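You operate a simulated robot arm through the tools that you are given. There is no shell and no other tool. Be economical: measure what you need, move in short steps, check, and stop when the job is done.

You are at the controls of a simulated robot arm. One attempt, no reset.

TASK
Swap the black roll for the one the head card names.
Fine: old roll in the worn tray, new roll seated in its well, lid shut again.
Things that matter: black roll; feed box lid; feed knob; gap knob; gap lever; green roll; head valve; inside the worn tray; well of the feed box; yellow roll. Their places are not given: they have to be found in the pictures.

Only the result counts: the job must be done as asked and must still hold three seconds after the hand-in. Knocking over, shifting, dropping, spilling or breaking anything else fails it. Lids that push on must go on centred and level and be pressed home; caps that screw on are set level and turned clockwise until they are tight.

THE ROBOT
A 6-joint arm with a two-finger parallel gripper, fixed in place. Base frame: the origin is at the foot of the arm, x ahead of it, y to its left, z up. Readings come in cm, rad, newtons and seconds.
With the tool pointing down near the work surface it reaches from about 26 to 68 cm from the base axis. Its first joint turns from -1.152 to 1.152 rad. Payload 2.9 kg.
Tool frame: the origin (TCP) lies between the finger pads and is the grasp point; the fingertips stand 3 cm ahead of it; z points along the fingers, y is the line along which they close. The gripper opens to 11 cm. The fingers are 2 cm wide and 1 cm thick; the gripper's body (4.8 by 11.2 cm) begins 5.5 cm behind the TCP.
Orientation is that of the tool frame in the base frame, as a unit quaternion [x, y, z, w]. With the fingers straight down and closing along the base's y, the tool's x points along the base's -x, its y along +y and its z along -z.

THE INTERFACE
- The arm moves only by the tool jog_arm. Its argument "motion" is a list of rows, each a list of 6 numbers: the shift along the base's x, y, z in cm, then the turn, a rotation vector about the base's x, y, z in rad. In form: [[dx, dy, dz, ax, ay, az], ...]. A call has 1 to 10 rows; each row is the pose to reach, as a shift and turn from the pose commanded when the call began. "claw" is the closure in counts, from 0 (fully open) to 255 (shut), set as the call begins (left out, the last holds). A row lasts 0.2 s, in which the tool goes at most 5 cm and 0.15 rad; a call with a longer step from one row to the next is refused whole, and so is a gripper value outside its range. A pose out of reach is approached as far as the arm can. The call stops where the force on the tool passes 40 N (or 10 N more than at its start, if that is more) or the arm is blocked; 0.2 s more then pass. Each finger travels about 10.8 cm/s and halts on what it meets, pressing with about 32 N; the grip force reading is that of the motor and also rises with nothing between the fingers. The clock runs only during rows and for 0.2 s after the last one: add rows that repeat a pose to give the fingers time. The reply holds the time, the measured pose of the TCP, the force on the tool along the base axes, the opening and the grip force, in the units named above and with some noise, with the torque about the TCP (base axes, N m) and any sound that the robot's microphone picked up, and new pictures: "show" is both (left out), scene, wrist or none.
- Cameras (640 x 400 px; columns grow to the right, rows downward): "scene" is fixed at [7.01, 42.51, 139.95]; the picture's right is [-0.84, -0.54, 0.00], its down [-0.23, 0.36, -0.90] and it looks along [0.49, -0.76, -0.43] (base axes); focal length 332 px, centre (320, 200). "wrist" rides on the gripper at [7.2, 1.7, -10.3] in the tool frame; the picture's right is [-0.23, 0.97, 0.00], its down [-0.76, -0.18, -0.62] and it looks along [-0.61, -0.14, 0.78] (tool axes); focal length 222 px, centre (320, 200).
- measure_at(camera, pixels): for up to 12 pixels [column, row] of the newest picture of that camera ("zoom" is the newest enlarged one), the place [x, y, z] in the base frame of the surface seen there, good to about 0.2 cm. It takes no simulated time.
- close_up(camera, box): a new picture of the part [left, top, right, bottom] of that camera's present view, enlarged. It takes no simulated time.
- finish_job(): hands the job in; it is judged then, once.

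Work in short steps. Measure before you move; look again where a grasp or a placing could have gone wrong, and mend it. You have 80 turns and 200 pictures in all, those below and enlarged ones among them. Open the gripper and draw the arm clear of the work before you hand the job in, unless the task says otherwise; then end with one line.

The tools are called after "Request:" as a command line: name --pt "numbers of a row" for each row, then --argument value for the rest, lists and objects as JSON in quotes. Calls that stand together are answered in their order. jog_arm: Moves the arm, as the interface text tells. Its arguments: {"type":"object","properties":{"motion":{"type":"array","items":{"type":"array","items":{"type":"number"}}},"claw":{"type":"number"},"show":{"type":"string","enum":["both","scene","wrist","none"]}},"required":["motion"]} The other tools are called the same way: measure_at (camera, pixels) gives the place of the surface under pixels of a picture; close_up (camera, box) takes an enlarged picture of a part of a camera's view; finish_job () hands the job in.

At the start:

```text
time_s: 0.0
ee_pos: [40.79, 4.65, 121.89]
ee_rot: [0.0, 1.0, -0.001, 0.0]
force: [0.0, -0.1, 0.2]
torque: [0.0, 0.0, 0.02]
width: 11.02
grip_force: 0.1
```

scene: 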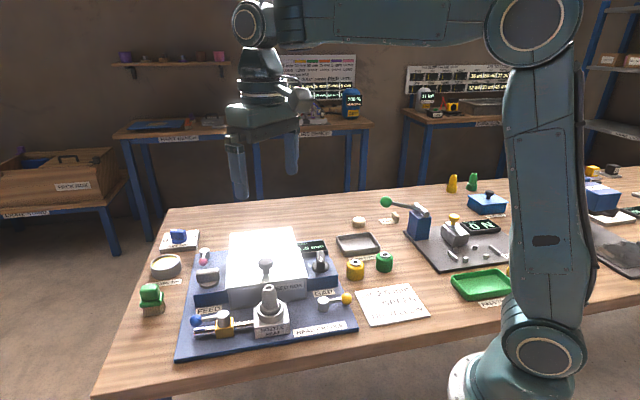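
wrist: 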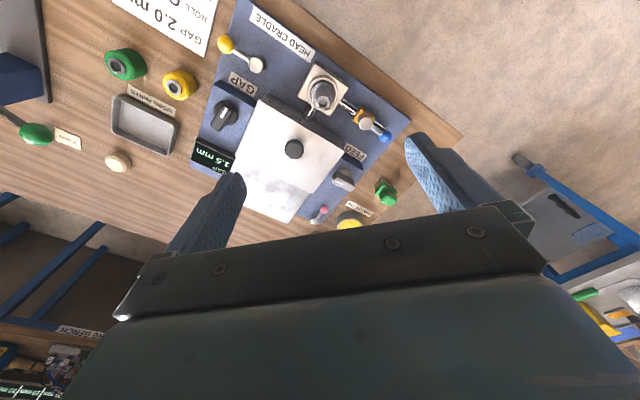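

The pictures show the feed box (white lid with knob), the card near scene (392,305), and green and yellow rolls. I take enlarged pictures to read the card and the details.

Request:
close_up --camera "scene" --box '[340, 270, 450, 340]'

Request:
close_up --camera "scene" --box '[130, 215, 370, 365]'

Request:
close_up --camera "wrist" --box '[90, 0, 410, 200]'

Request:
close_up --camera "scene" --box '[330, 170, 520, 300]'

```text
5.71 times, centred on (395, 305) of scene
```

zoom: 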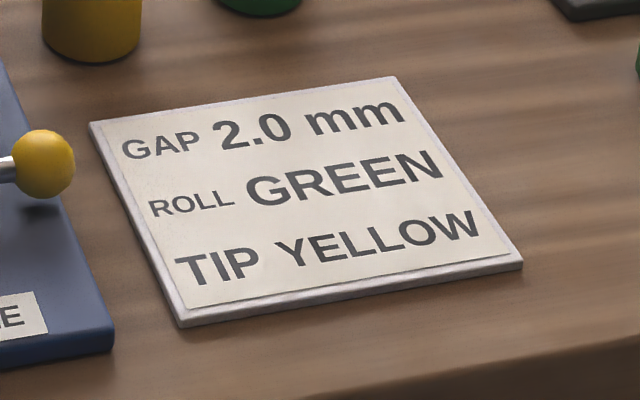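

```text
2.67 times, centred on (250, 290) of scene
```

zoom: 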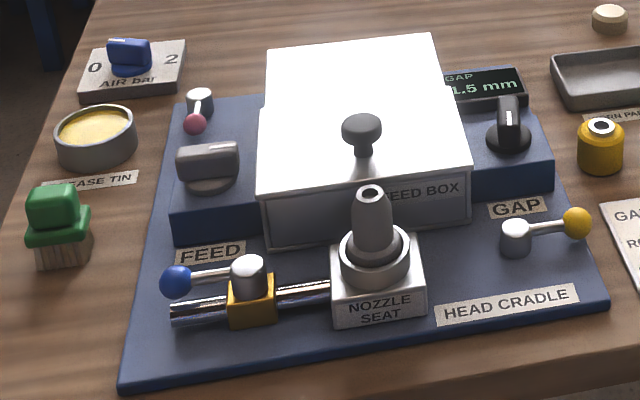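

```text
2.00 times, centred on (250, 100) of wrist
```

zoom: 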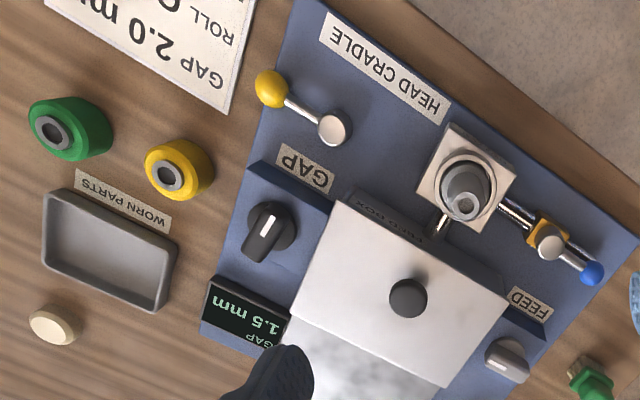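

```text
3.08 times, centred on (425, 235) of scene
```

zoom: 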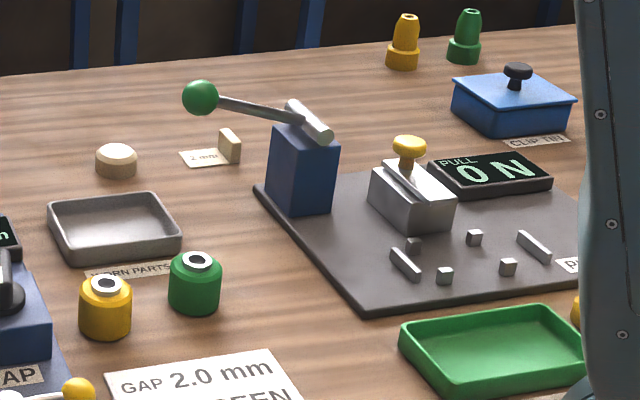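

The card asks for the green roll. I now measure the lid, its knob, the rolls, the tray and the controls.

Request:
measure_at --camera "scene" --pixels '[[265, 263], [229, 231], [293, 229], [229, 256], [300, 254], [307, 284], [227, 289], [232, 303], [306, 295], [355, 261], [384, 256], [357, 244]]'

Request:
measure_at --camera "wrist" --pixels '[[294, 148], [260, 98], [344, 150], [312, 192], [236, 160], [290, 218], [145, 120], [121, 65], [178, 85], [223, 115], [227, 45], [256, 65]]'

Request:
close_up --camera "wrist" --box '[190, 60, 410, 230]'

Request:
close_up --camera "scene" --box '[180, 215, 340, 315]'

```text
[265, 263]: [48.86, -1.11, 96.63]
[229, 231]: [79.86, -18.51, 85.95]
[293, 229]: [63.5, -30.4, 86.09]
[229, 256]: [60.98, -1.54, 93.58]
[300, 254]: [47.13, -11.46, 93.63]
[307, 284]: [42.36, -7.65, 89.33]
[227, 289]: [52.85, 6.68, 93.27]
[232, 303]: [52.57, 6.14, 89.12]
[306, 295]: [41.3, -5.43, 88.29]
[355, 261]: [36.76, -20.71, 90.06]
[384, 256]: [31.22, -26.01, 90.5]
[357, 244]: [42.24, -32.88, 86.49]
```

```text
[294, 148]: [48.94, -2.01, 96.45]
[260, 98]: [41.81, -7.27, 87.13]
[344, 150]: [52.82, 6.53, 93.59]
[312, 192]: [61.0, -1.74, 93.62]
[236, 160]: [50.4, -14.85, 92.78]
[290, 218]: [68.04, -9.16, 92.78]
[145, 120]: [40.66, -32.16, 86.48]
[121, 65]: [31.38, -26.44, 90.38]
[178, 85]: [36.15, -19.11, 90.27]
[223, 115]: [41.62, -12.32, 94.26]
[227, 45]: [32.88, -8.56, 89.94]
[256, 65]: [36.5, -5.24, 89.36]
```

```text
2.35 times, centred on (300, 145) of wrist
```

zoom: 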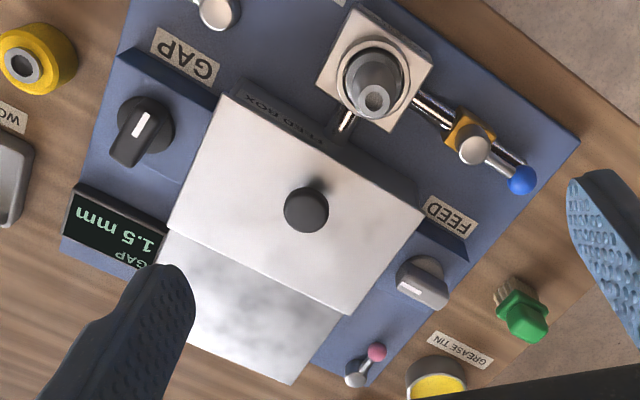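

```text
4.00 times, centred on (260, 265) of scene
```

zoom: 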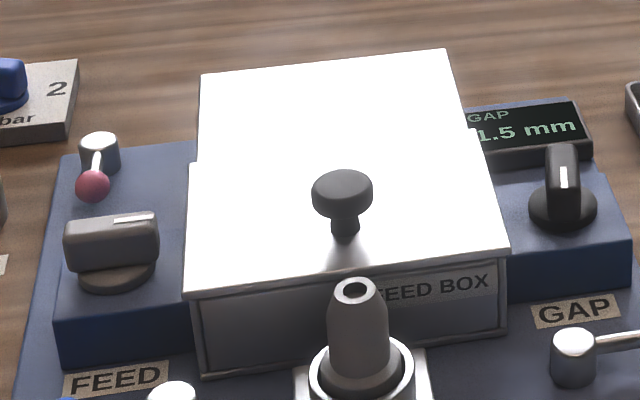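

The lid looks like a slab on the front half of the box, with a slightly lower deck behind it. I measure its edges and the knob more closely.

Request:
measure_at --camera "zoom" --pixels '[[203, 172], [194, 285], [480, 168], [498, 240], [205, 80], [440, 60], [470, 150], [342, 180], [345, 190], [330, 190], [356, 290], [250, 350]]'

```text
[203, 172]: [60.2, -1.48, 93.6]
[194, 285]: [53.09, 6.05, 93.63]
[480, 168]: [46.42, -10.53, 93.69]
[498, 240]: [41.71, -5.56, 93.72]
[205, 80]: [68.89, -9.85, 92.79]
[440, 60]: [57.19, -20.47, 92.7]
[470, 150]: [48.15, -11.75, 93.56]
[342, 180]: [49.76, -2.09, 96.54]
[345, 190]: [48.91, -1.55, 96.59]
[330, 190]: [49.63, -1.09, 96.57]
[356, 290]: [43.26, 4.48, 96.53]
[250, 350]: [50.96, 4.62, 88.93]
```

The lid's axes lie at 45°: it would slide along (0.70,-0.71), and the knob is at about (49.2,-1.7), top z 96.6. I move above the knob with the fingers closing across the slide direction, part open.

Request:
jog_arm --pt "1.4 -1.1 -2.5 0 0 -0.131" --pt "2.8 -2.1 -5 0 0 -0.262" --pt "4.2 -3.2 -8 0 0 -0.393" --pt "5.6 -4.2 -11 0 0 -0.524" --pt "7 -5.3 -14 0 0 -0.654" --pt "8.4 -6.35 -17 0 0 -0.785" --pt "8.4 -6.35 -18 0 0 -0.785" --claw 90

```text
time_s: 1.6
ee_pos: [49.3, -1.65, 103.89]
ee_rot: [0.384, 0.923, 0.0, 0.0]
force: [-0.1, 0.6, -0.3]
torque: [0.01, 0.04, 0.02]
width: 7.11
grip_force: 0.0
```

scene: 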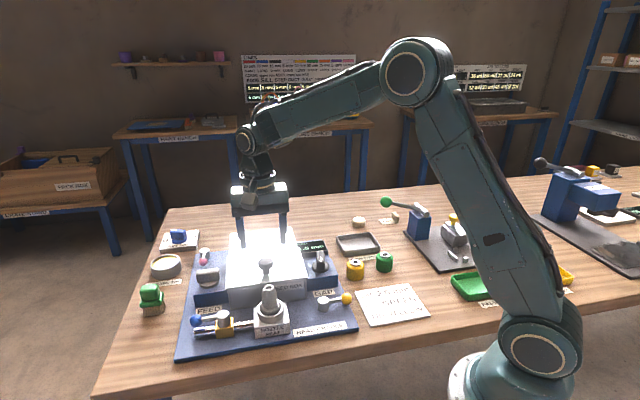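
wrist: 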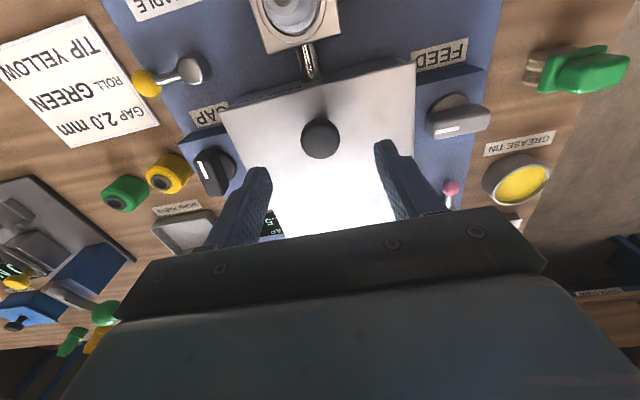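

The fingers straddle the knob. Before descending I read the wall charts, in case they give rules for this head.

Request:
close_up --camera "scene" --box '[240, 50, 360, 110]'

Request:
jog_arm --pt "0 0 -3.5 0 0 0" --pt "0 0 -6.7 0 0 0" --pt "0 0 -6.8 0 0 0"

```text
5.33 times, centred on (300, 80) of scene
```

zoom: 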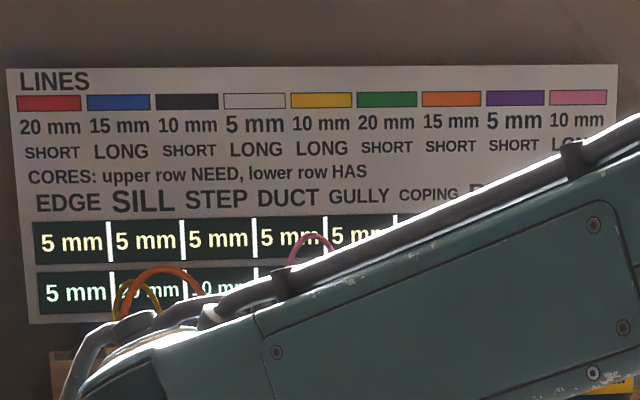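

```text
time_s: 2.4
ee_pos: [49.26, -1.69, 97.05]
ee_rot: [0.383, 0.924, 0.0, -0.001]
force: [0.2, 0.3, -0.4]
torque: [-0.01, 0.01, 0.0]
width: 7.11
grip_force: 0.1
```

scene: 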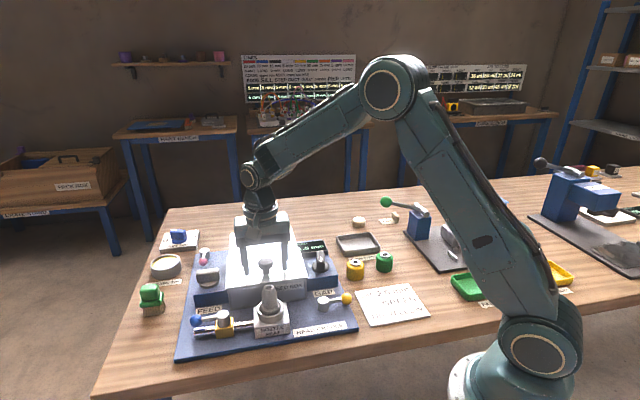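
wrist: 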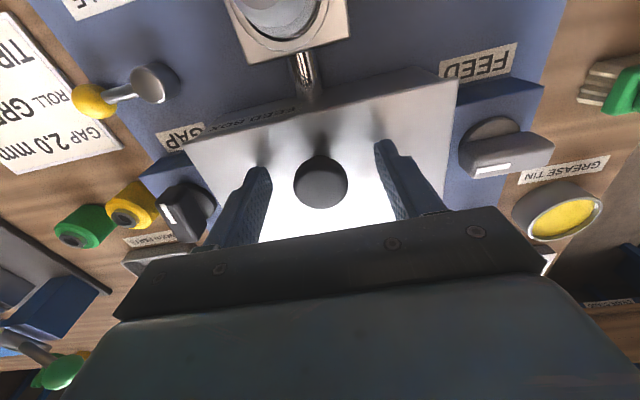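

The scene picture hides the fingers in glare, so I take a closer look.

Request:
close_up --camera "scene" --box '[200, 200, 340, 290]'

Request:
close_up --camera "wrist" --box '[180, 60, 500, 260]'

```text
4.44 times, centred on (270, 245) of scene
```

zoom: 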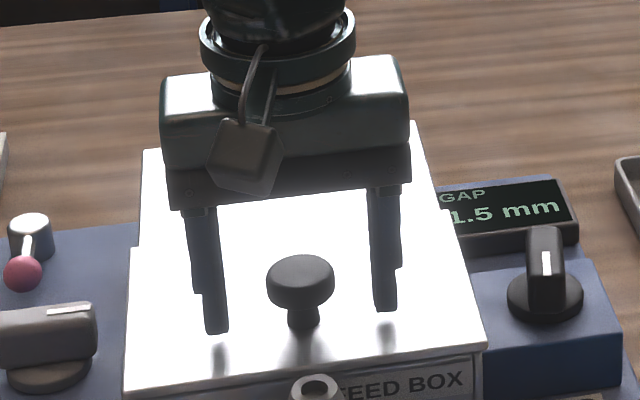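

```text
2.00 times, centred on (340, 160) of wrist
```

zoom: 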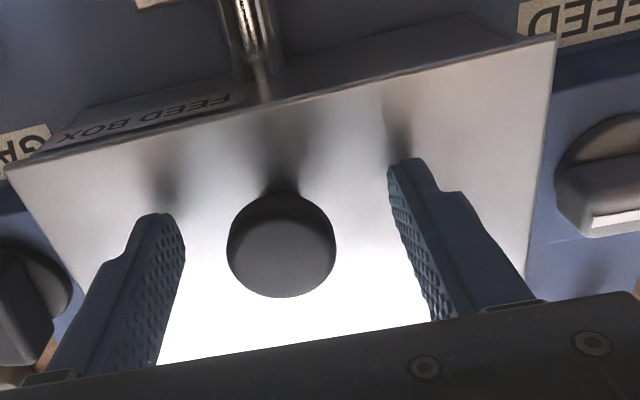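

Fingers straddle the knob properly. I close on it.

Request:
jog_arm --pt "0 0 0 0 0 0" --pt "0 0 0 0 0 0" --pt "0 0 0 0 0 0" --claw 255 --show "wrist"

```text
time_s: 3.2
ee_pos: [49.19, -1.85, 97.02]
ee_rot: [0.382, 0.924, 0.0, -0.001]
force: [-3.2, -3.7, -1.6]
torque: [-0.08, 0.04, -0.04]
width: 3.28
grip_force: 45.0
```

wrist: 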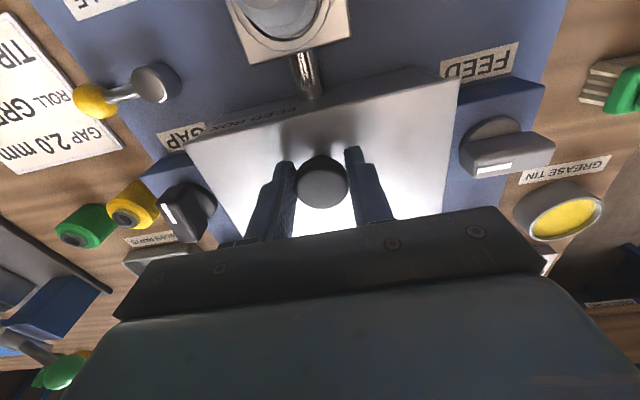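

Knob gripped (3.28 cm). I try a short slide to the rear along (0.71,-0.71).

Request:
jog_arm --pt "0.35 -0.35 0 0 0 0" --pt "0.7 -0.7 0 0 0 0" --pt "1.05 -1.05 0 0 0 0"

```text
time_s: 4.0
ee_pos: [50.08, -2.79, 97.17]
ee_rot: [0.383, 0.924, 0.0, -0.001]
force: [-8.3, -5.8, -1.0]
torque: [0.14, 0.43, -0.06]
width: 3.32
grip_force: 45.0
```

scene: 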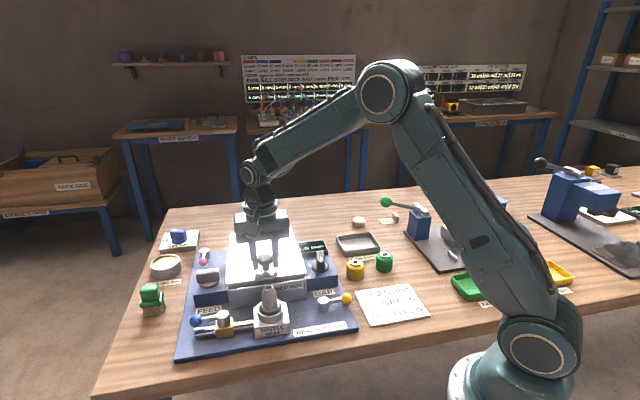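
wrist: 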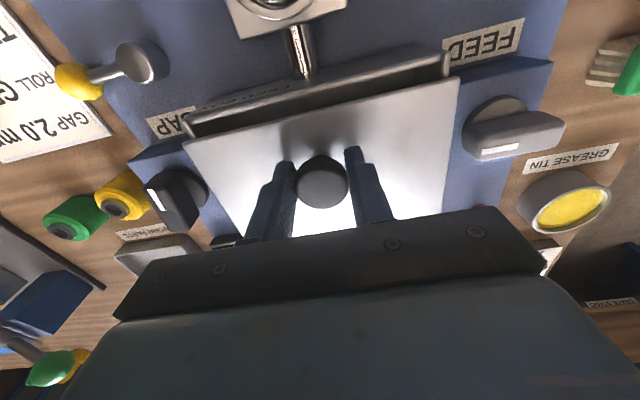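

The lid slides. I carry on to the rear in steps, drifting slightly to relieve the side force.

Request:
jog_arm --pt "0.6 -0.8 0 0 0 0" --pt "1.3 -1.5 0 0 0 0" --pt "2.0 -2.2 0 0 0 0" --pt "2.7 -2.9 0 0 0 0" --pt "3.4 -3.6 0 0 0 0" --pt "4.1 -4.3 0 0 0 0" --show "wrist"

```text
time_s: 5.4
ee_pos: [54.37, -6.96, 97.06]
ee_rot: [0.382, 0.924, 0.001, 0.0]
force: [6.3, 7.5, -7.4]
torque: [0.19, -0.05, 0.06]
width: 3.28
grip_force: 45.7
```

wrist: 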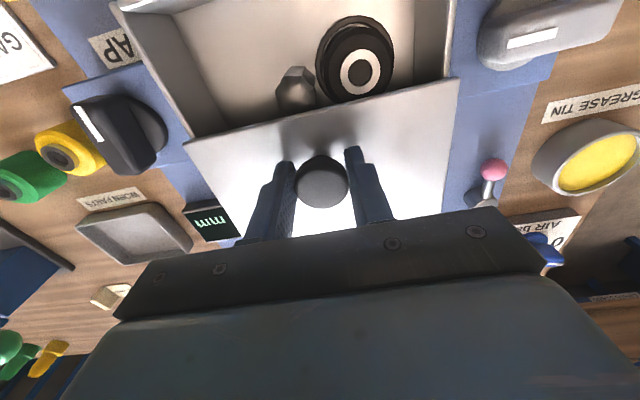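

The well and black roll are showing at wrist (358,65). I continue to the rear about 5 cm more, correcting the side drift.

Request:
jog_arm --pt "0.8 -0.6 0 0 0 0" --pt "1.5 -1.3 0 0 0 0" --pt "2.2 -2.0 0 0 0 0" --pt "2.9 -2.7 0 0 0 0" --pt "3.6 -3.4 0 0 0 0" --pt "3.9 -3.7 0 0 0 0"

```text
time_s: 6.8
ee_pos: [57.87, -10.48, 96.95]
ee_rot: [0.38, 0.925, -0.001, -0.006]
force: [-25.4, 23.3, 4.1]
torque: [0.35, 0.44, 0.01]
width: 3.3
grip_force: 44.8
```

scene: 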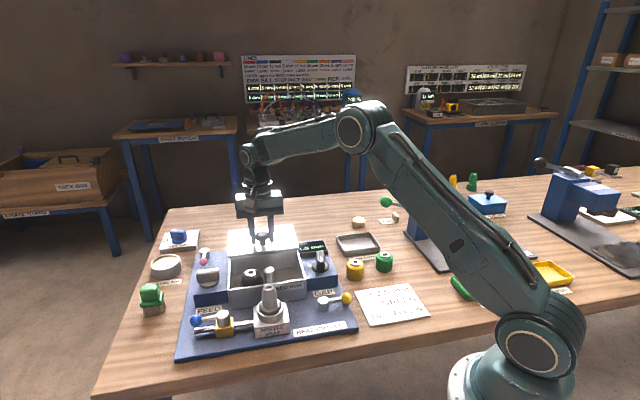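
wrist: 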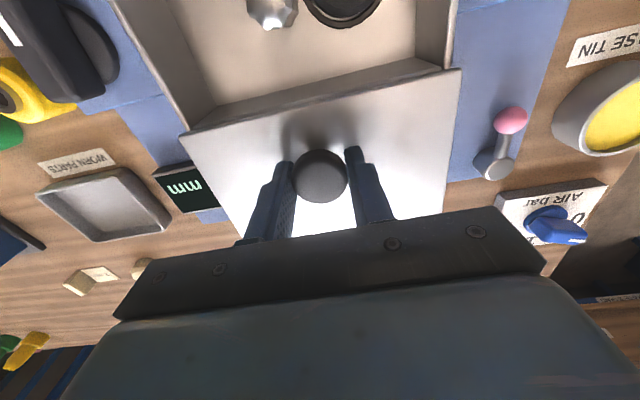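

The lid reached its rear stop (force 34 N against the slide). I back off a touch, release, and rise.

Request:
jog_arm --pt "-0.2 0.2 0 0 0 0" --pt "-0.2 0.2 0 0 0 0" --show "none"

Request:
jog_arm --pt "0 0 0 0 0 0" --pt "0 0 0 0 0 0" --pt "0 0 2 0 0 0" --pt "0 0 6 0 0 0" --pt "-3 3 10 0 0 0" --pt "-6 6 12 0 0 0" --pt "-9 9 13 0 0 0" --claw 90

```text
time_s: 7.4
ee_pos: [57.92, -10.54, 97.0]
ee_rot: [0.383, 0.924, -0.001, -0.002]
force: [-8.8, 14.5, -3.6]
torque: [0.72, 0.71, 0.11]
width: 3.31
grip_force: 45.2
```

```text
refused: row 5 steps farther than a row can; nothing moved
```

The last call was refused for an overlong step. I repeat it with smaller ones.

Request:
jog_arm --pt "0 0 0 0 0 0" --pt "0 0 0 0 0 0" --pt "0 0 2 0 0 0" --pt "0 0 6 0 0 0" --pt "-2 2 9 0 0 0" --pt "-5 5 10 0 0 0" --pt "-8 8 11 0 0 0" --claw 90

```text
time_s: 9.0
ee_pos: [49.99, -2.53, 108.06]
ee_rot: [0.382, 0.924, 0.0, 0.0]
force: [-0.7, 0.6, 0.9]
torque: [-0.01, 0.0, -0.02]
width: 7.13
grip_force: 0.1
```

scene: 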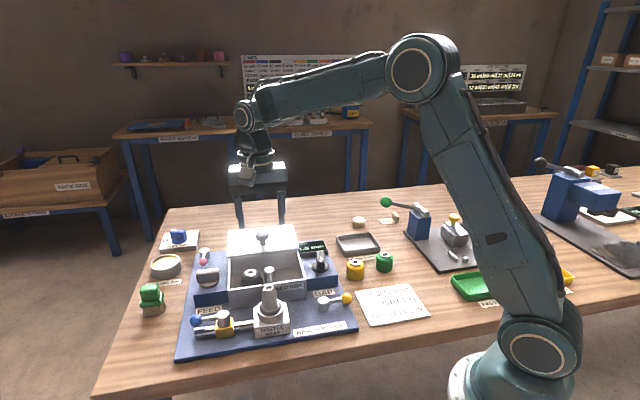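
wrist: 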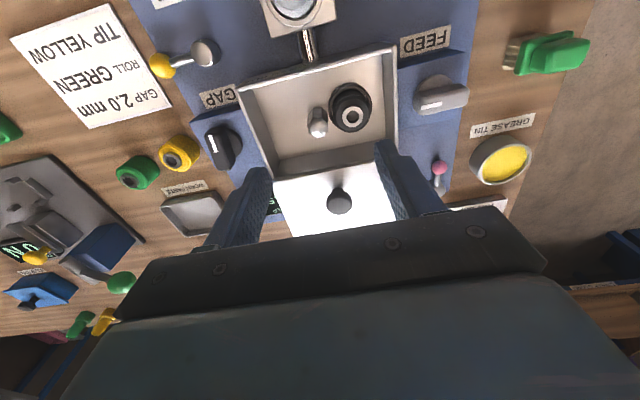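

The box is open. I enlarge and measure the interior: the black roll at wrist (350,107), the grey part beside it, the green roll and the tray.

Request:
close_up --camera "scene" --box '[215, 235, 319, 305]'

Request:
measure_at --camera "wrist" --pixels '[[352, 117], [350, 92], [368, 113], [335, 104], [318, 125], [318, 112], [280, 100], [137, 175], [181, 155], [195, 213], [375, 90], [290, 150]]'

Request:
close_up --camera "wrist" --box '[230, 40, 420, 180]'

```text
5.71 times, centred on (267, 270) of scene
```

zoom: 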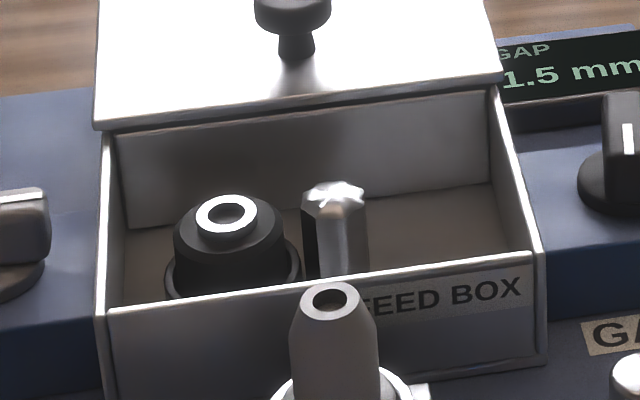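

```text
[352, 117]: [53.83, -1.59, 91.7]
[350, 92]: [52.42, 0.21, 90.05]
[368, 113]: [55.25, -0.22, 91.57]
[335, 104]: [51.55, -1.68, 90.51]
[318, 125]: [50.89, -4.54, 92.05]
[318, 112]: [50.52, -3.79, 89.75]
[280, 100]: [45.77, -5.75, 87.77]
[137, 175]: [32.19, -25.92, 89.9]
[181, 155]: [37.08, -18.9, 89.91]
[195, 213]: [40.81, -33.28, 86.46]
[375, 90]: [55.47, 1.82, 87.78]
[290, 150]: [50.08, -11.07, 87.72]
```

```text
2.86 times, centred on (325, 110) of wrist
```

zoom: 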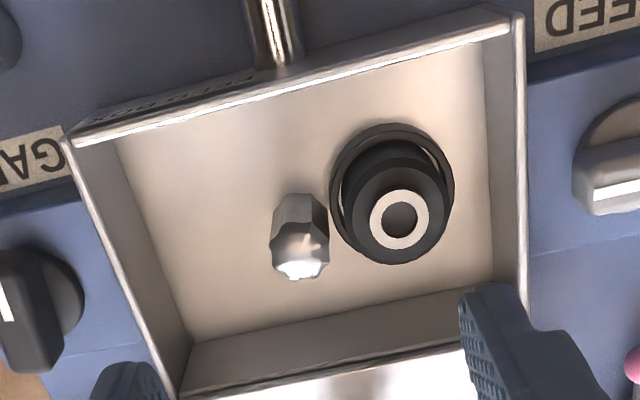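

The black roll sits in a ring beside the grey post. I measure its dimensions, the ring and the walls on the zoom.

Request:
measure_at --camera "zoom" --pixels '[[377, 225], [424, 208], [400, 242], [400, 196], [335, 190], [450, 200], [392, 128], [440, 240], [300, 315], [300, 90], [508, 150], [300, 355]]'

Request:
close_up --camera "wrist" --box '[100, 130, 240, 240]'

```text
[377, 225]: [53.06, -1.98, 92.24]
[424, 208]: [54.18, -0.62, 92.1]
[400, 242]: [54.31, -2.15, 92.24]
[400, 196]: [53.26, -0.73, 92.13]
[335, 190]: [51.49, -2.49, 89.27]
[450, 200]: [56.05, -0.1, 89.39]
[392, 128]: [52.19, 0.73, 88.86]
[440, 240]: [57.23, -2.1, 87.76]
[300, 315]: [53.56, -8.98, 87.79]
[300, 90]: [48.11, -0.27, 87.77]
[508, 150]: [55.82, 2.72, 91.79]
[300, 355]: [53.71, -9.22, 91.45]
```

```text
3.64 times, centred on (170, 185) of wrist
```

zoom: 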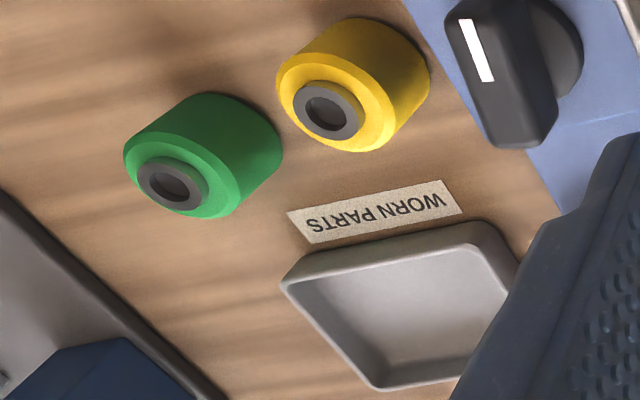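

The black roll's centre is (53.7,-1.37), top 92.15, ring top about 89.2. The fingers have most room front-to-back, so I turn 90° and go above the roll with a 5.8 cm opening.

Request:
jog_arm --pt "0.4 0.1 0 0 0 0.145" --pt "0.8 0.2 0 0 0 0.29" --pt "1.2 0.3 0 0 0 0.435" --pt "1.6 0.5 0 0 0 0.58" --pt "2 0.6 0 0 0 0.725" --pt "2.4 0.8 0 0 0 0.87" --pt "2.8 0.9 0 0 0 1.015" --pt "3.2 1.0 0 0 0 1.16" --pt "3.5 1.1 0 0 0 1.305" --pt "3.71 1.16 0 0 0 1.45" --claw 120 --show "none"

Request:
jog_arm --pt "0 0 -3 0 0 0.12" --pt "0 0 -7 0 0 0.12" --pt "0 0 -9 0 0 0.12"

```text
time_s: 11.2
ee_pos: [53.67, -1.32, 108.05]
ee_rot: [-0.328, 0.945, 0.0, 0.0]
force: [0.4, -0.1, 0.4]
torque: [-0.01, -0.01, 0.04]
width: 5.81
grip_force: 0.0
```

```text
time_s: 12.0
ee_pos: [53.67, -1.49, 99.07]
ee_rot: [-0.383, 0.924, 0.001, 0.0]
force: [0.3, 0.6, 0.5]
torque: [0.01, 0.0, -0.01]
width: 5.81
grip_force: 0.1
```

scene: 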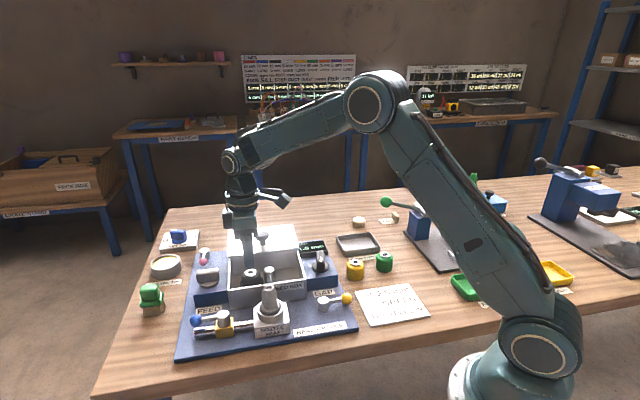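
wrist: 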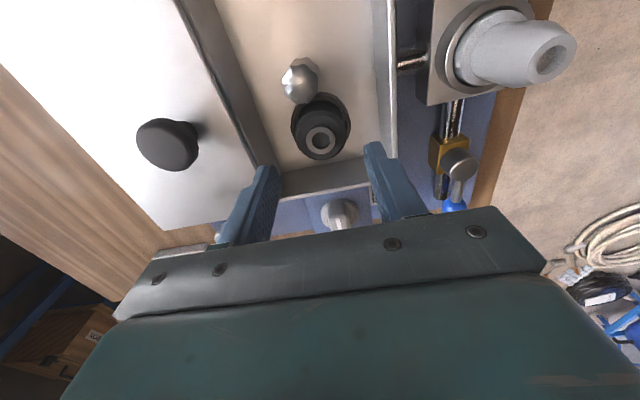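

Fingers straddle the roll at wrist (320,130). I lower to z 92.4.

Request:
jog_arm --pt "0 0.05 -3 0 0 0" --pt "0 0.05 -5.5 0 0 0" --pt "0 0.05 -6.6 0 0 0" --pt "0 0.05 -6.6 0 0 0"

Request:
close_up --camera "wrist" --box '[200, 60, 460, 240]'

```text
time_s: 13.0
ee_pos: [53.6, -1.49, 92.4]
ee_rot: [-0.382, 0.924, 0.0, 0.0]
force: [-0.4, 0.4, -0.3]
torque: [0.02, -0.03, -0.02]
width: 5.82
grip_force: 0.0
```

scene: 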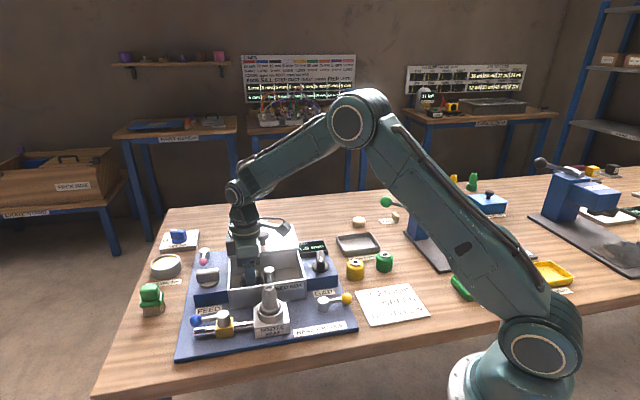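
wrist: 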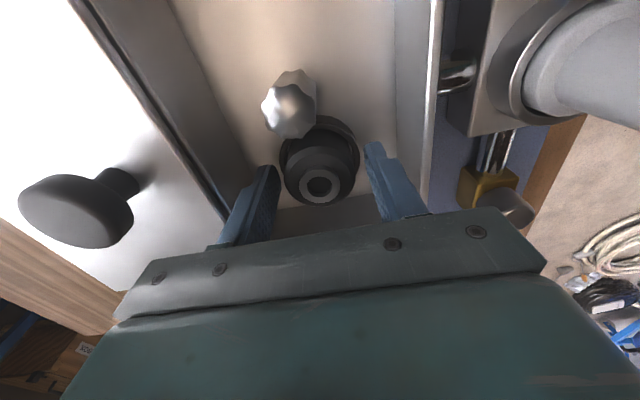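

```text
2.22 times, centred on (330, 150) of wrist
```

zoom: 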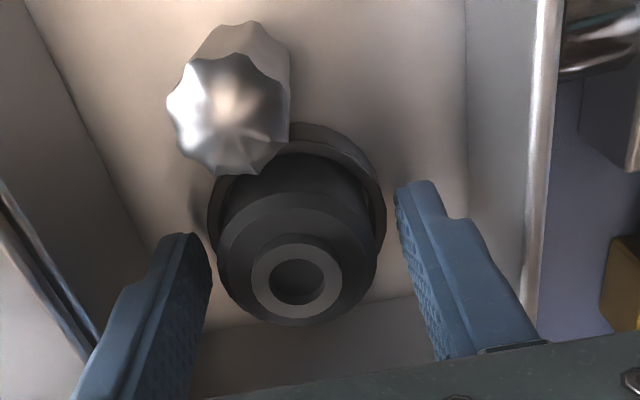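

Well centred. I close on the roll.

Request:
jog_arm --pt "0 0 0 0 0 0" --pt "0 0 0 0 0 0" --pt "0 0 0 0 0 0" --claw 255 --show "none"

Request:
jog_arm --pt "0 0 0.5 0 0 0" --pt "0 0 1.2 0 0 0"

```text
time_s: 13.8
ee_pos: [53.73, -1.39, 92.51]
ee_rot: [-0.383, 0.924, 0.0, 0.0]
force: [0.5, -0.4, 0.4]
torque: [0.01, -0.02, 0.0]
width: 4.27
grip_force: 32.3
```

```text
time_s: 14.4
ee_pos: [53.74, -1.41, 93.67]
ee_rot: [-0.383, 0.924, 0.0, 0.0]
force: [-0.5, -0.3, -0.7]
torque: [-0.01, 0.04, 0.01]
width: 4.41
grip_force: 0.2
```

scene: 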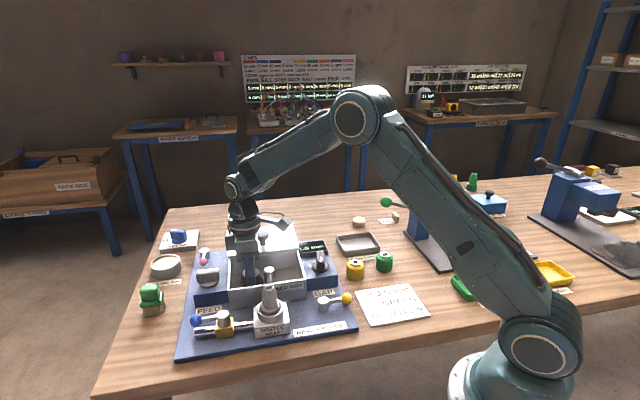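
wrist: 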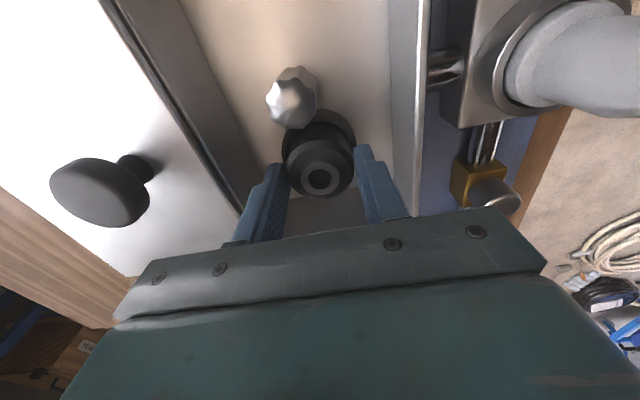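

The grip reading dropped to 0.2 with width 4.41, which is odd. I hold with a close command and look closely.

Request:
jog_arm --pt "0 0 0 0 0 0" --pt "0 0 0 0 0 0" --pt "0 0 0 0 0 0" --claw 255 --show "none"

Request:
close_up --camera "wrist" --box '[200, 60, 460, 240]'

```text
time_s: 15.2
ee_pos: [53.63, -1.36, 93.63]
ee_rot: [-0.383, 0.924, 0.0, 0.0]
force: [-0.3, 0.2, 0.6]
torque: [0.08, 0.07, -0.01]
width: 4.27
grip_force: 32.0
```

```text
2.22 times, centred on (330, 150) of wrist
```

zoom: 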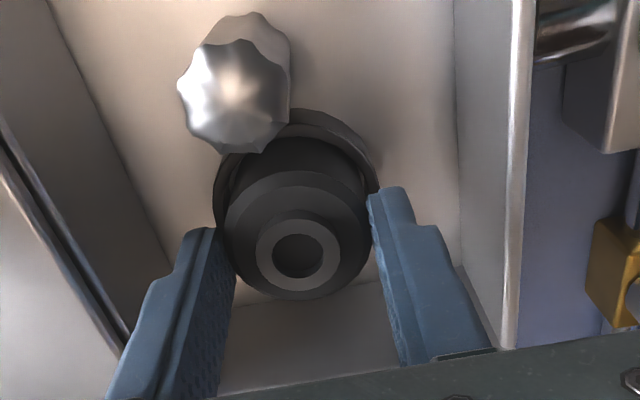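

I measure the roll's top to see whether it came up.

Request:
measure_at --camera "zoom" --pixels '[[266, 256], [332, 250], [296, 285], [296, 225], [340, 190]]'

```text
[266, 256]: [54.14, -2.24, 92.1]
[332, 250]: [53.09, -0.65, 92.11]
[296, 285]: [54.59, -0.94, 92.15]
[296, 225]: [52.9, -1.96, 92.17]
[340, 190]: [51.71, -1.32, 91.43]
```

The roll stayed down (top still 92.1), with no pull force: the fingers had loosened. I lower again, re-grip with an explicit command, and lift slowly.

Request:
jog_arm --pt "0 0 0 0 0 0" --pt "0 0 0 0 0 0" --pt "0 0 -0.7 0 0 0" --pt "0 0 -1.3 0 0 0" --claw 130 --show "none"

Request:
jog_arm --pt "0 0 0 0 0 0" --pt "0 0 0 0 0 0" --pt "0 0 0 0 0 0" --pt "0 0 0 0 0 0" --pt "0 0 0.3 0 0 0" --claw 255 --show "wrist"

```text
time_s: 16.2
ee_pos: [53.66, -1.46, 92.42]
ee_rot: [-0.382, 0.924, 0.0, 0.0]
force: [-1.4, -0.5, 2.9]
torque: [0.04, 0.14, 0.1]
width: 5.41
grip_force: 0.3
```

```text
time_s: 17.4
ee_pos: [53.69, -1.39, 92.66]
ee_rot: [-0.382, 0.924, 0.0, -0.001]
force: [-1.1, -0.8, -0.3]
torque: [0.0, 0.02, 0.03]
width: 4.25
grip_force: 31.9
```

wrist: 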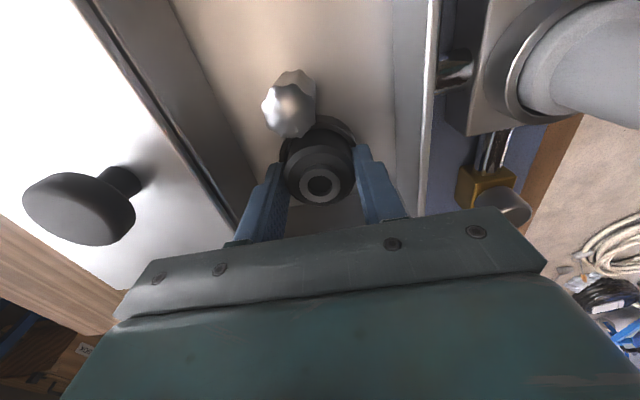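

Grip is 32 N at 4.25 cm. I lift a bit more with the close command repeated.

Request:
jog_arm --pt "0 0 0.2 0 0 0" --pt "0 0 0.4 0 0 0" --pt "0 0 0.6 0 0 0" --claw 255 --show "wrist"

Request:
close_up --camera "wrist" --box '[200, 60, 460, 240]'

Request:
measure_at --camera "zoom" --pixels '[[266, 256], [332, 250], [296, 225]]'

```text
time_s: 18.2
ee_pos: [53.8, -1.3, 93.29]
ee_rot: [-0.383, 0.924, 0.0, 0.001]
force: [-0.8, -0.2, -0.4]
torque: [-0.03, 0.01, -0.03]
width: 4.24
grip_force: 31.8
```

wrist: 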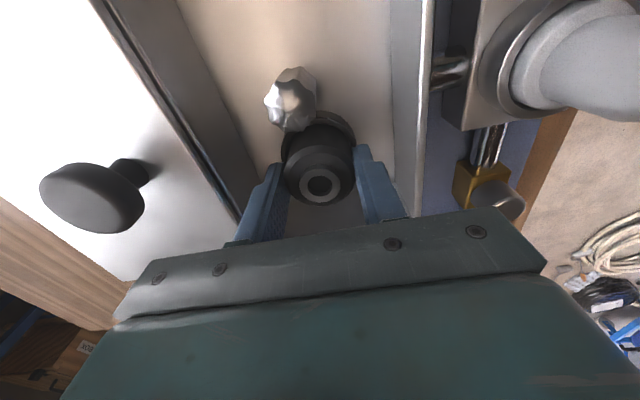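

```text
2.22 times, centred on (330, 150) of wrist
```

zoom: 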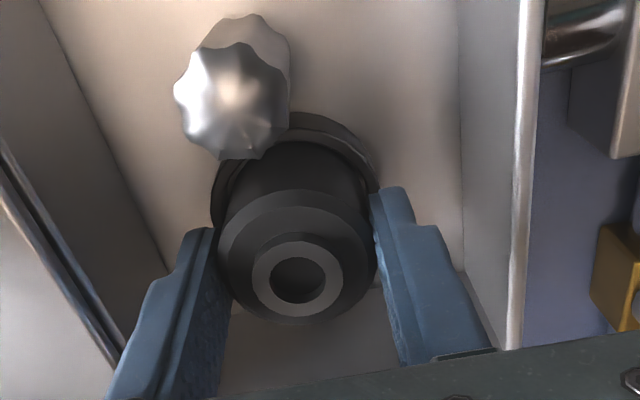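

```text
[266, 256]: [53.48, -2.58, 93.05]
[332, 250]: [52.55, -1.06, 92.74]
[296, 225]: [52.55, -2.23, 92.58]
```

The roll is now rising with the fingers. I lift it well clear of the walls.

Request:
jog_arm --pt "0 0 0.5 0 0 0" --pt "0 0 1.2 0 0 0" --pt "0 0 2.2 0 0 0" --pt "0 0 3.6 0 0 0" --pt "0 0 5.4 0 0 0" --pt "0 0 7.4 0 0 0" --pt "0 0 9.4 0 0 0" --pt "0 0 10.5 0 0 0" --claw 255

```text
time_s: 20.0
ee_pos: [53.69, -1.44, 103.71]
ee_rot: [-0.383, 0.924, 0.0, 0.0]
force: [-0.6, 0.7, 0.1]
torque: [-0.01, 0.0, -0.01]
width: 4.26
grip_force: 32.2
```

scene: 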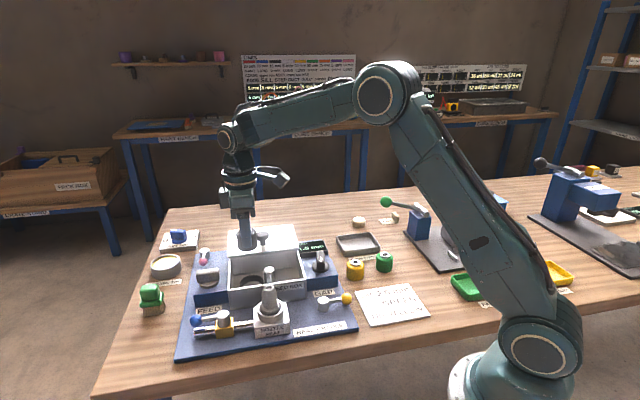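
wrist: 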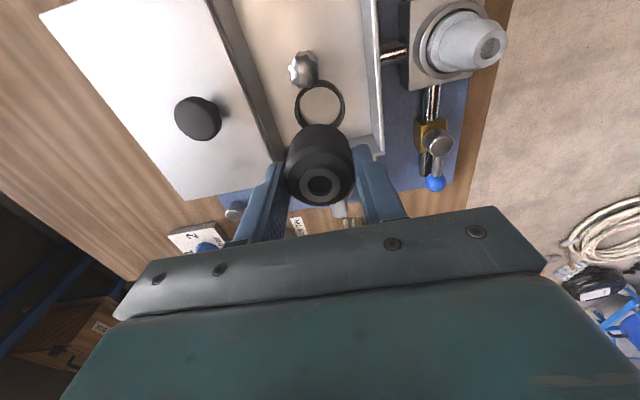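

Roll free of the box. I measure the tray, the ring, the green roll and the table around from the scene camera.

Request:
close_up --camera "scene" --box '[325, 220, 425, 285]'

Request:
measure_at --camera "zoom" --pixels '[[205, 85], [315, 80], [350, 140], [240, 155], [85, 105], [205, 135], [378, 222], [353, 225], [402, 225], [378, 236], [195, 250], [420, 320]]'

Request:
close_up --camera "wrist" --box '[230, 30, 430, 160]'

```text
6.15 times, centred on (375, 252) of scene
```

zoom: 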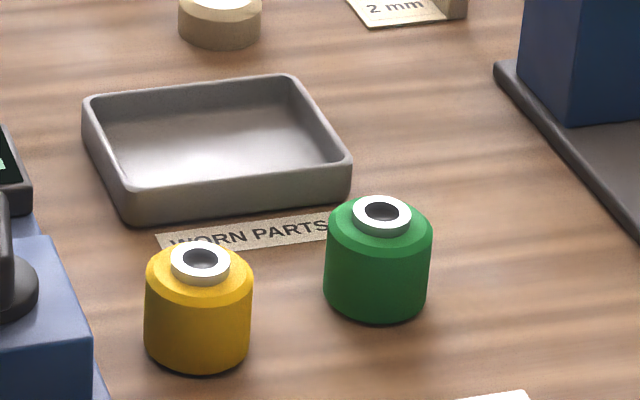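

```text
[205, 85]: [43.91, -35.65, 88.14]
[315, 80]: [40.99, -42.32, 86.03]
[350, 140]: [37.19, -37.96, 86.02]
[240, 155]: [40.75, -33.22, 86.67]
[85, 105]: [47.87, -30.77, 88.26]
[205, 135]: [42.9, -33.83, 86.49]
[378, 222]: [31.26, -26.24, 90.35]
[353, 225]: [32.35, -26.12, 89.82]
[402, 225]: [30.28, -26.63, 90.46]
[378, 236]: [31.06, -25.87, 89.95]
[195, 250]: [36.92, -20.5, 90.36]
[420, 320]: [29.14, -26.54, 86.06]
```

```text
3.08 times, centred on (330, 95) of wrist
```

zoom: 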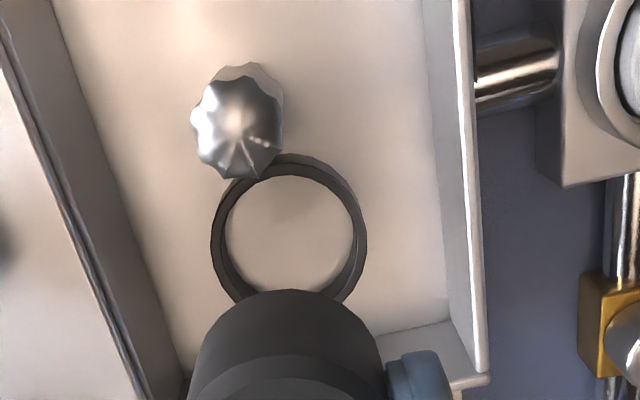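

Tray floor is z 86.47, table 86.03. I measure the tray's front corners and the press lever near it before travelling.

Request:
measure_at --camera "scene" --pixels '[[346, 254], [381, 244], [386, 202], [372, 232], [339, 237], [340, 246], [376, 241], [412, 208], [395, 218]]'

```text
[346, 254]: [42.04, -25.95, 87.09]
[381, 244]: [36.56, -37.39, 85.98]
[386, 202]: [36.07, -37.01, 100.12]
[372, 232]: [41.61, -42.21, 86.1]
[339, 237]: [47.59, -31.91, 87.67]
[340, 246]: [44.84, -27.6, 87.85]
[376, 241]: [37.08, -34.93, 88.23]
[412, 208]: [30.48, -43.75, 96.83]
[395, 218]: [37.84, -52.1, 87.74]
```

The green press lever's ball is at (36.1,-37.0,100.1), just beyond the tray's end, so the wrist camera must stay away from it. I turn -1.2 rad while travelling and aim for (43.0,-32.2) inside the tray.

Request:
jog_arm --pt "-1.34 -3.85 0 0 0 -0.149" --pt "-2.68 -7.7 0 0 0 -0.298" --pt "-4.0 -11.55 0 0 0 -0.447" --pt "-5.35 -15.4 0 0 0 -0.596" --pt "-6.7 -19.25 0 0 0 -0.745" --pt "-8.0 -23.1 0 0 0 -0.894" --pt "-9.35 -27 0 0 0 -1.043" --pt "-10.7 -30.8 0 0 0 -1.19" --claw 255

```text
time_s: 21.8
ee_pos: [43.06, -32.15, 103.77]
ee_rot: [0.203, 0.979, 0.0, 0.001]
force: [0.1, -0.5, -0.9]
torque: [-0.02, 0.04, 0.03]
width: 4.24
grip_force: 32.7
```

scene: 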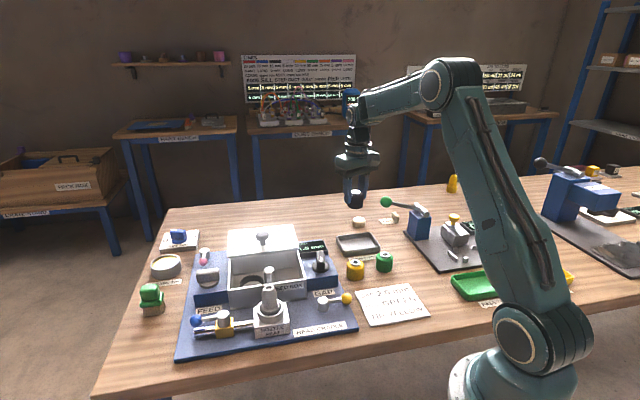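
wrist: 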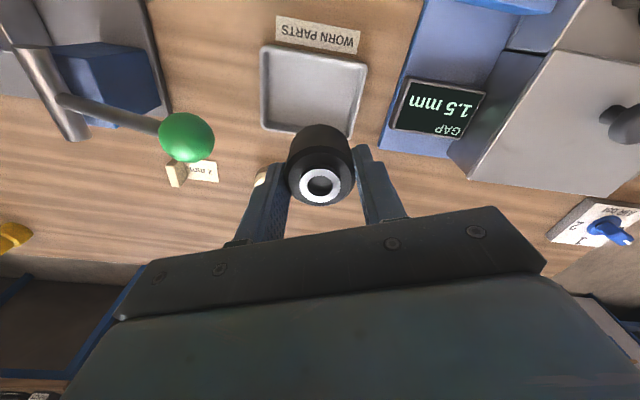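

Now I have a direct view of the tray at wrist (313,93); I measure its corners and floor.

Request:
measure_at --camera "wrist" --pixels '[[272, 50], [360, 68], [347, 132], [265, 126], [310, 90], [345, 75], [275, 65]]'

```text
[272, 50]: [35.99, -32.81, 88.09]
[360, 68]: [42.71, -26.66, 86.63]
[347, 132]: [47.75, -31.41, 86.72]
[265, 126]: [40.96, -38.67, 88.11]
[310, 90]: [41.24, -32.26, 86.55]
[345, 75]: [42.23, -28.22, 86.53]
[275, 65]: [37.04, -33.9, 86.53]
```

The tray's centre is about (42.0,-32.2). I shift slightly and lower the roll to just above the floor.

Request:
jog_arm --pt "-0.2 0.2 -3 0 0 0" --pt "-0.45 0.45 -6 0 0 0" --pt "-0.45 0.45 -9 0 0 0" --pt "-0.45 0.45 -11 0 0 0" --pt "-0.45 0.45 -12 0 0 0" --pt "-0.45 0.45 -12.4 0 0 0" --claw 255

Request:
close_up --camera "scene" --box '[310, 175, 450, 275]'

```text
time_s: 23.2
ee_pos: [42.5, -31.85, 91.41]
ee_rot: [0.201, 0.98, 0.0, -0.001]
force: [-0.6, -0.7, -1.0]
torque: [0.05, 0.01, 0.0]
width: 4.24
grip_force: 32.0
```

scene: 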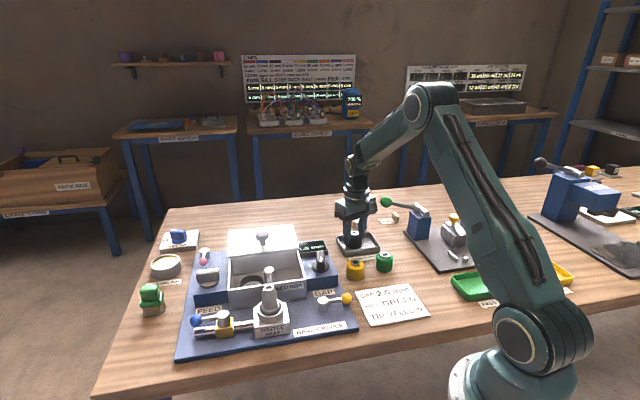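
wrist: 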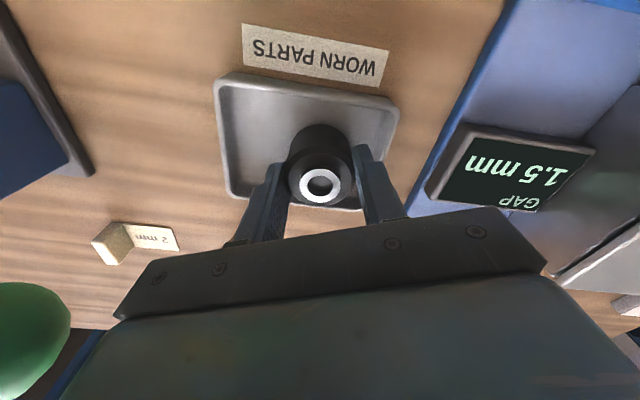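

```text
4.00 times, centred on (380, 225) of scene
```

zoom: 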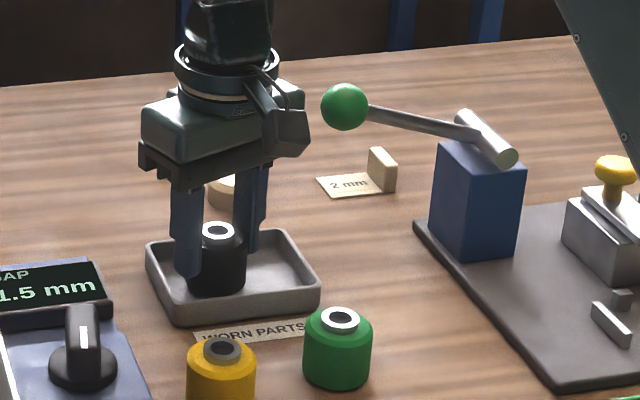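

Just above the tray floor and clear of the ball. I lower in small steps until contact.

Request:
jog_arm --pt "0 0 -0.15 0 0 0" --pt "0 0 -0.3 0 0 0" --pt "0 0 -0.45 0 0 0" --claw 255 --show "none"

```text
time_s: 24.0
ee_pos: [42.45, -31.85, 91.06]
ee_rot: [0.202, 0.979, -0.002, 0.0]
force: [-7.1, 2.7, 21.3]
torque: [0.15, 0.36, 0.03]
width: 4.26
grip_force: 31.9
```

Contact at z 91.06 (21 N). I ease up a little, release slightly and check.

Request:
jog_arm --pt "0 0 0.15 0 0 0" --pt "0 0 0.15 0 0 0" --pt "0 0 0.15 0 0 0" --pt "0 0 0.15 0 0 0" --claw 125 --show "none"

Request:
jog_arm --pt "0 0 1.5 0 0 0" --pt "0 0 4 0 0 0" --pt "0 0 8 0 0 0" --pt "0 0 10 0 0 0"

```text
time_s: 25.0
ee_pos: [42.55, -31.79, 91.06]
ee_rot: [0.201, 0.98, 0.0, 0.0]
force: [-0.2, -0.1, -0.6]
torque: [0.01, 0.01, 0.02]
width: 5.61
grip_force: 0.0
```

```text
time_s: 26.0
ee_pos: [42.54, -31.77, 101.09]
ee_rot: [0.201, 0.98, 0.0, 0.0]
force: [0.3, 0.4, 0.3]
torque: [0.04, -0.01, -0.02]
width: 5.62
grip_force: 0.0
```

scene: 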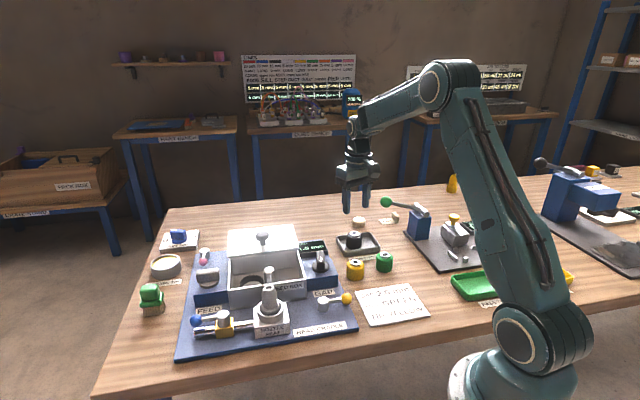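
wrist: 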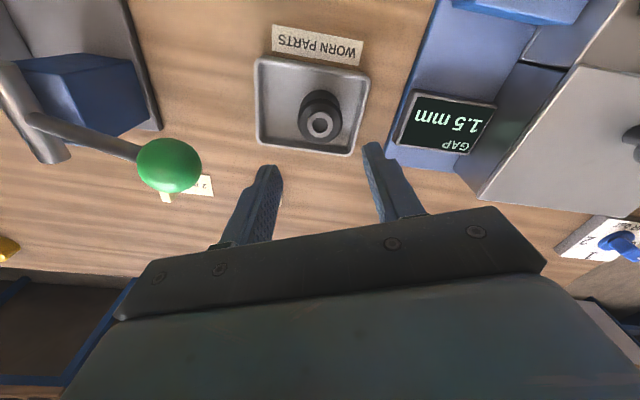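

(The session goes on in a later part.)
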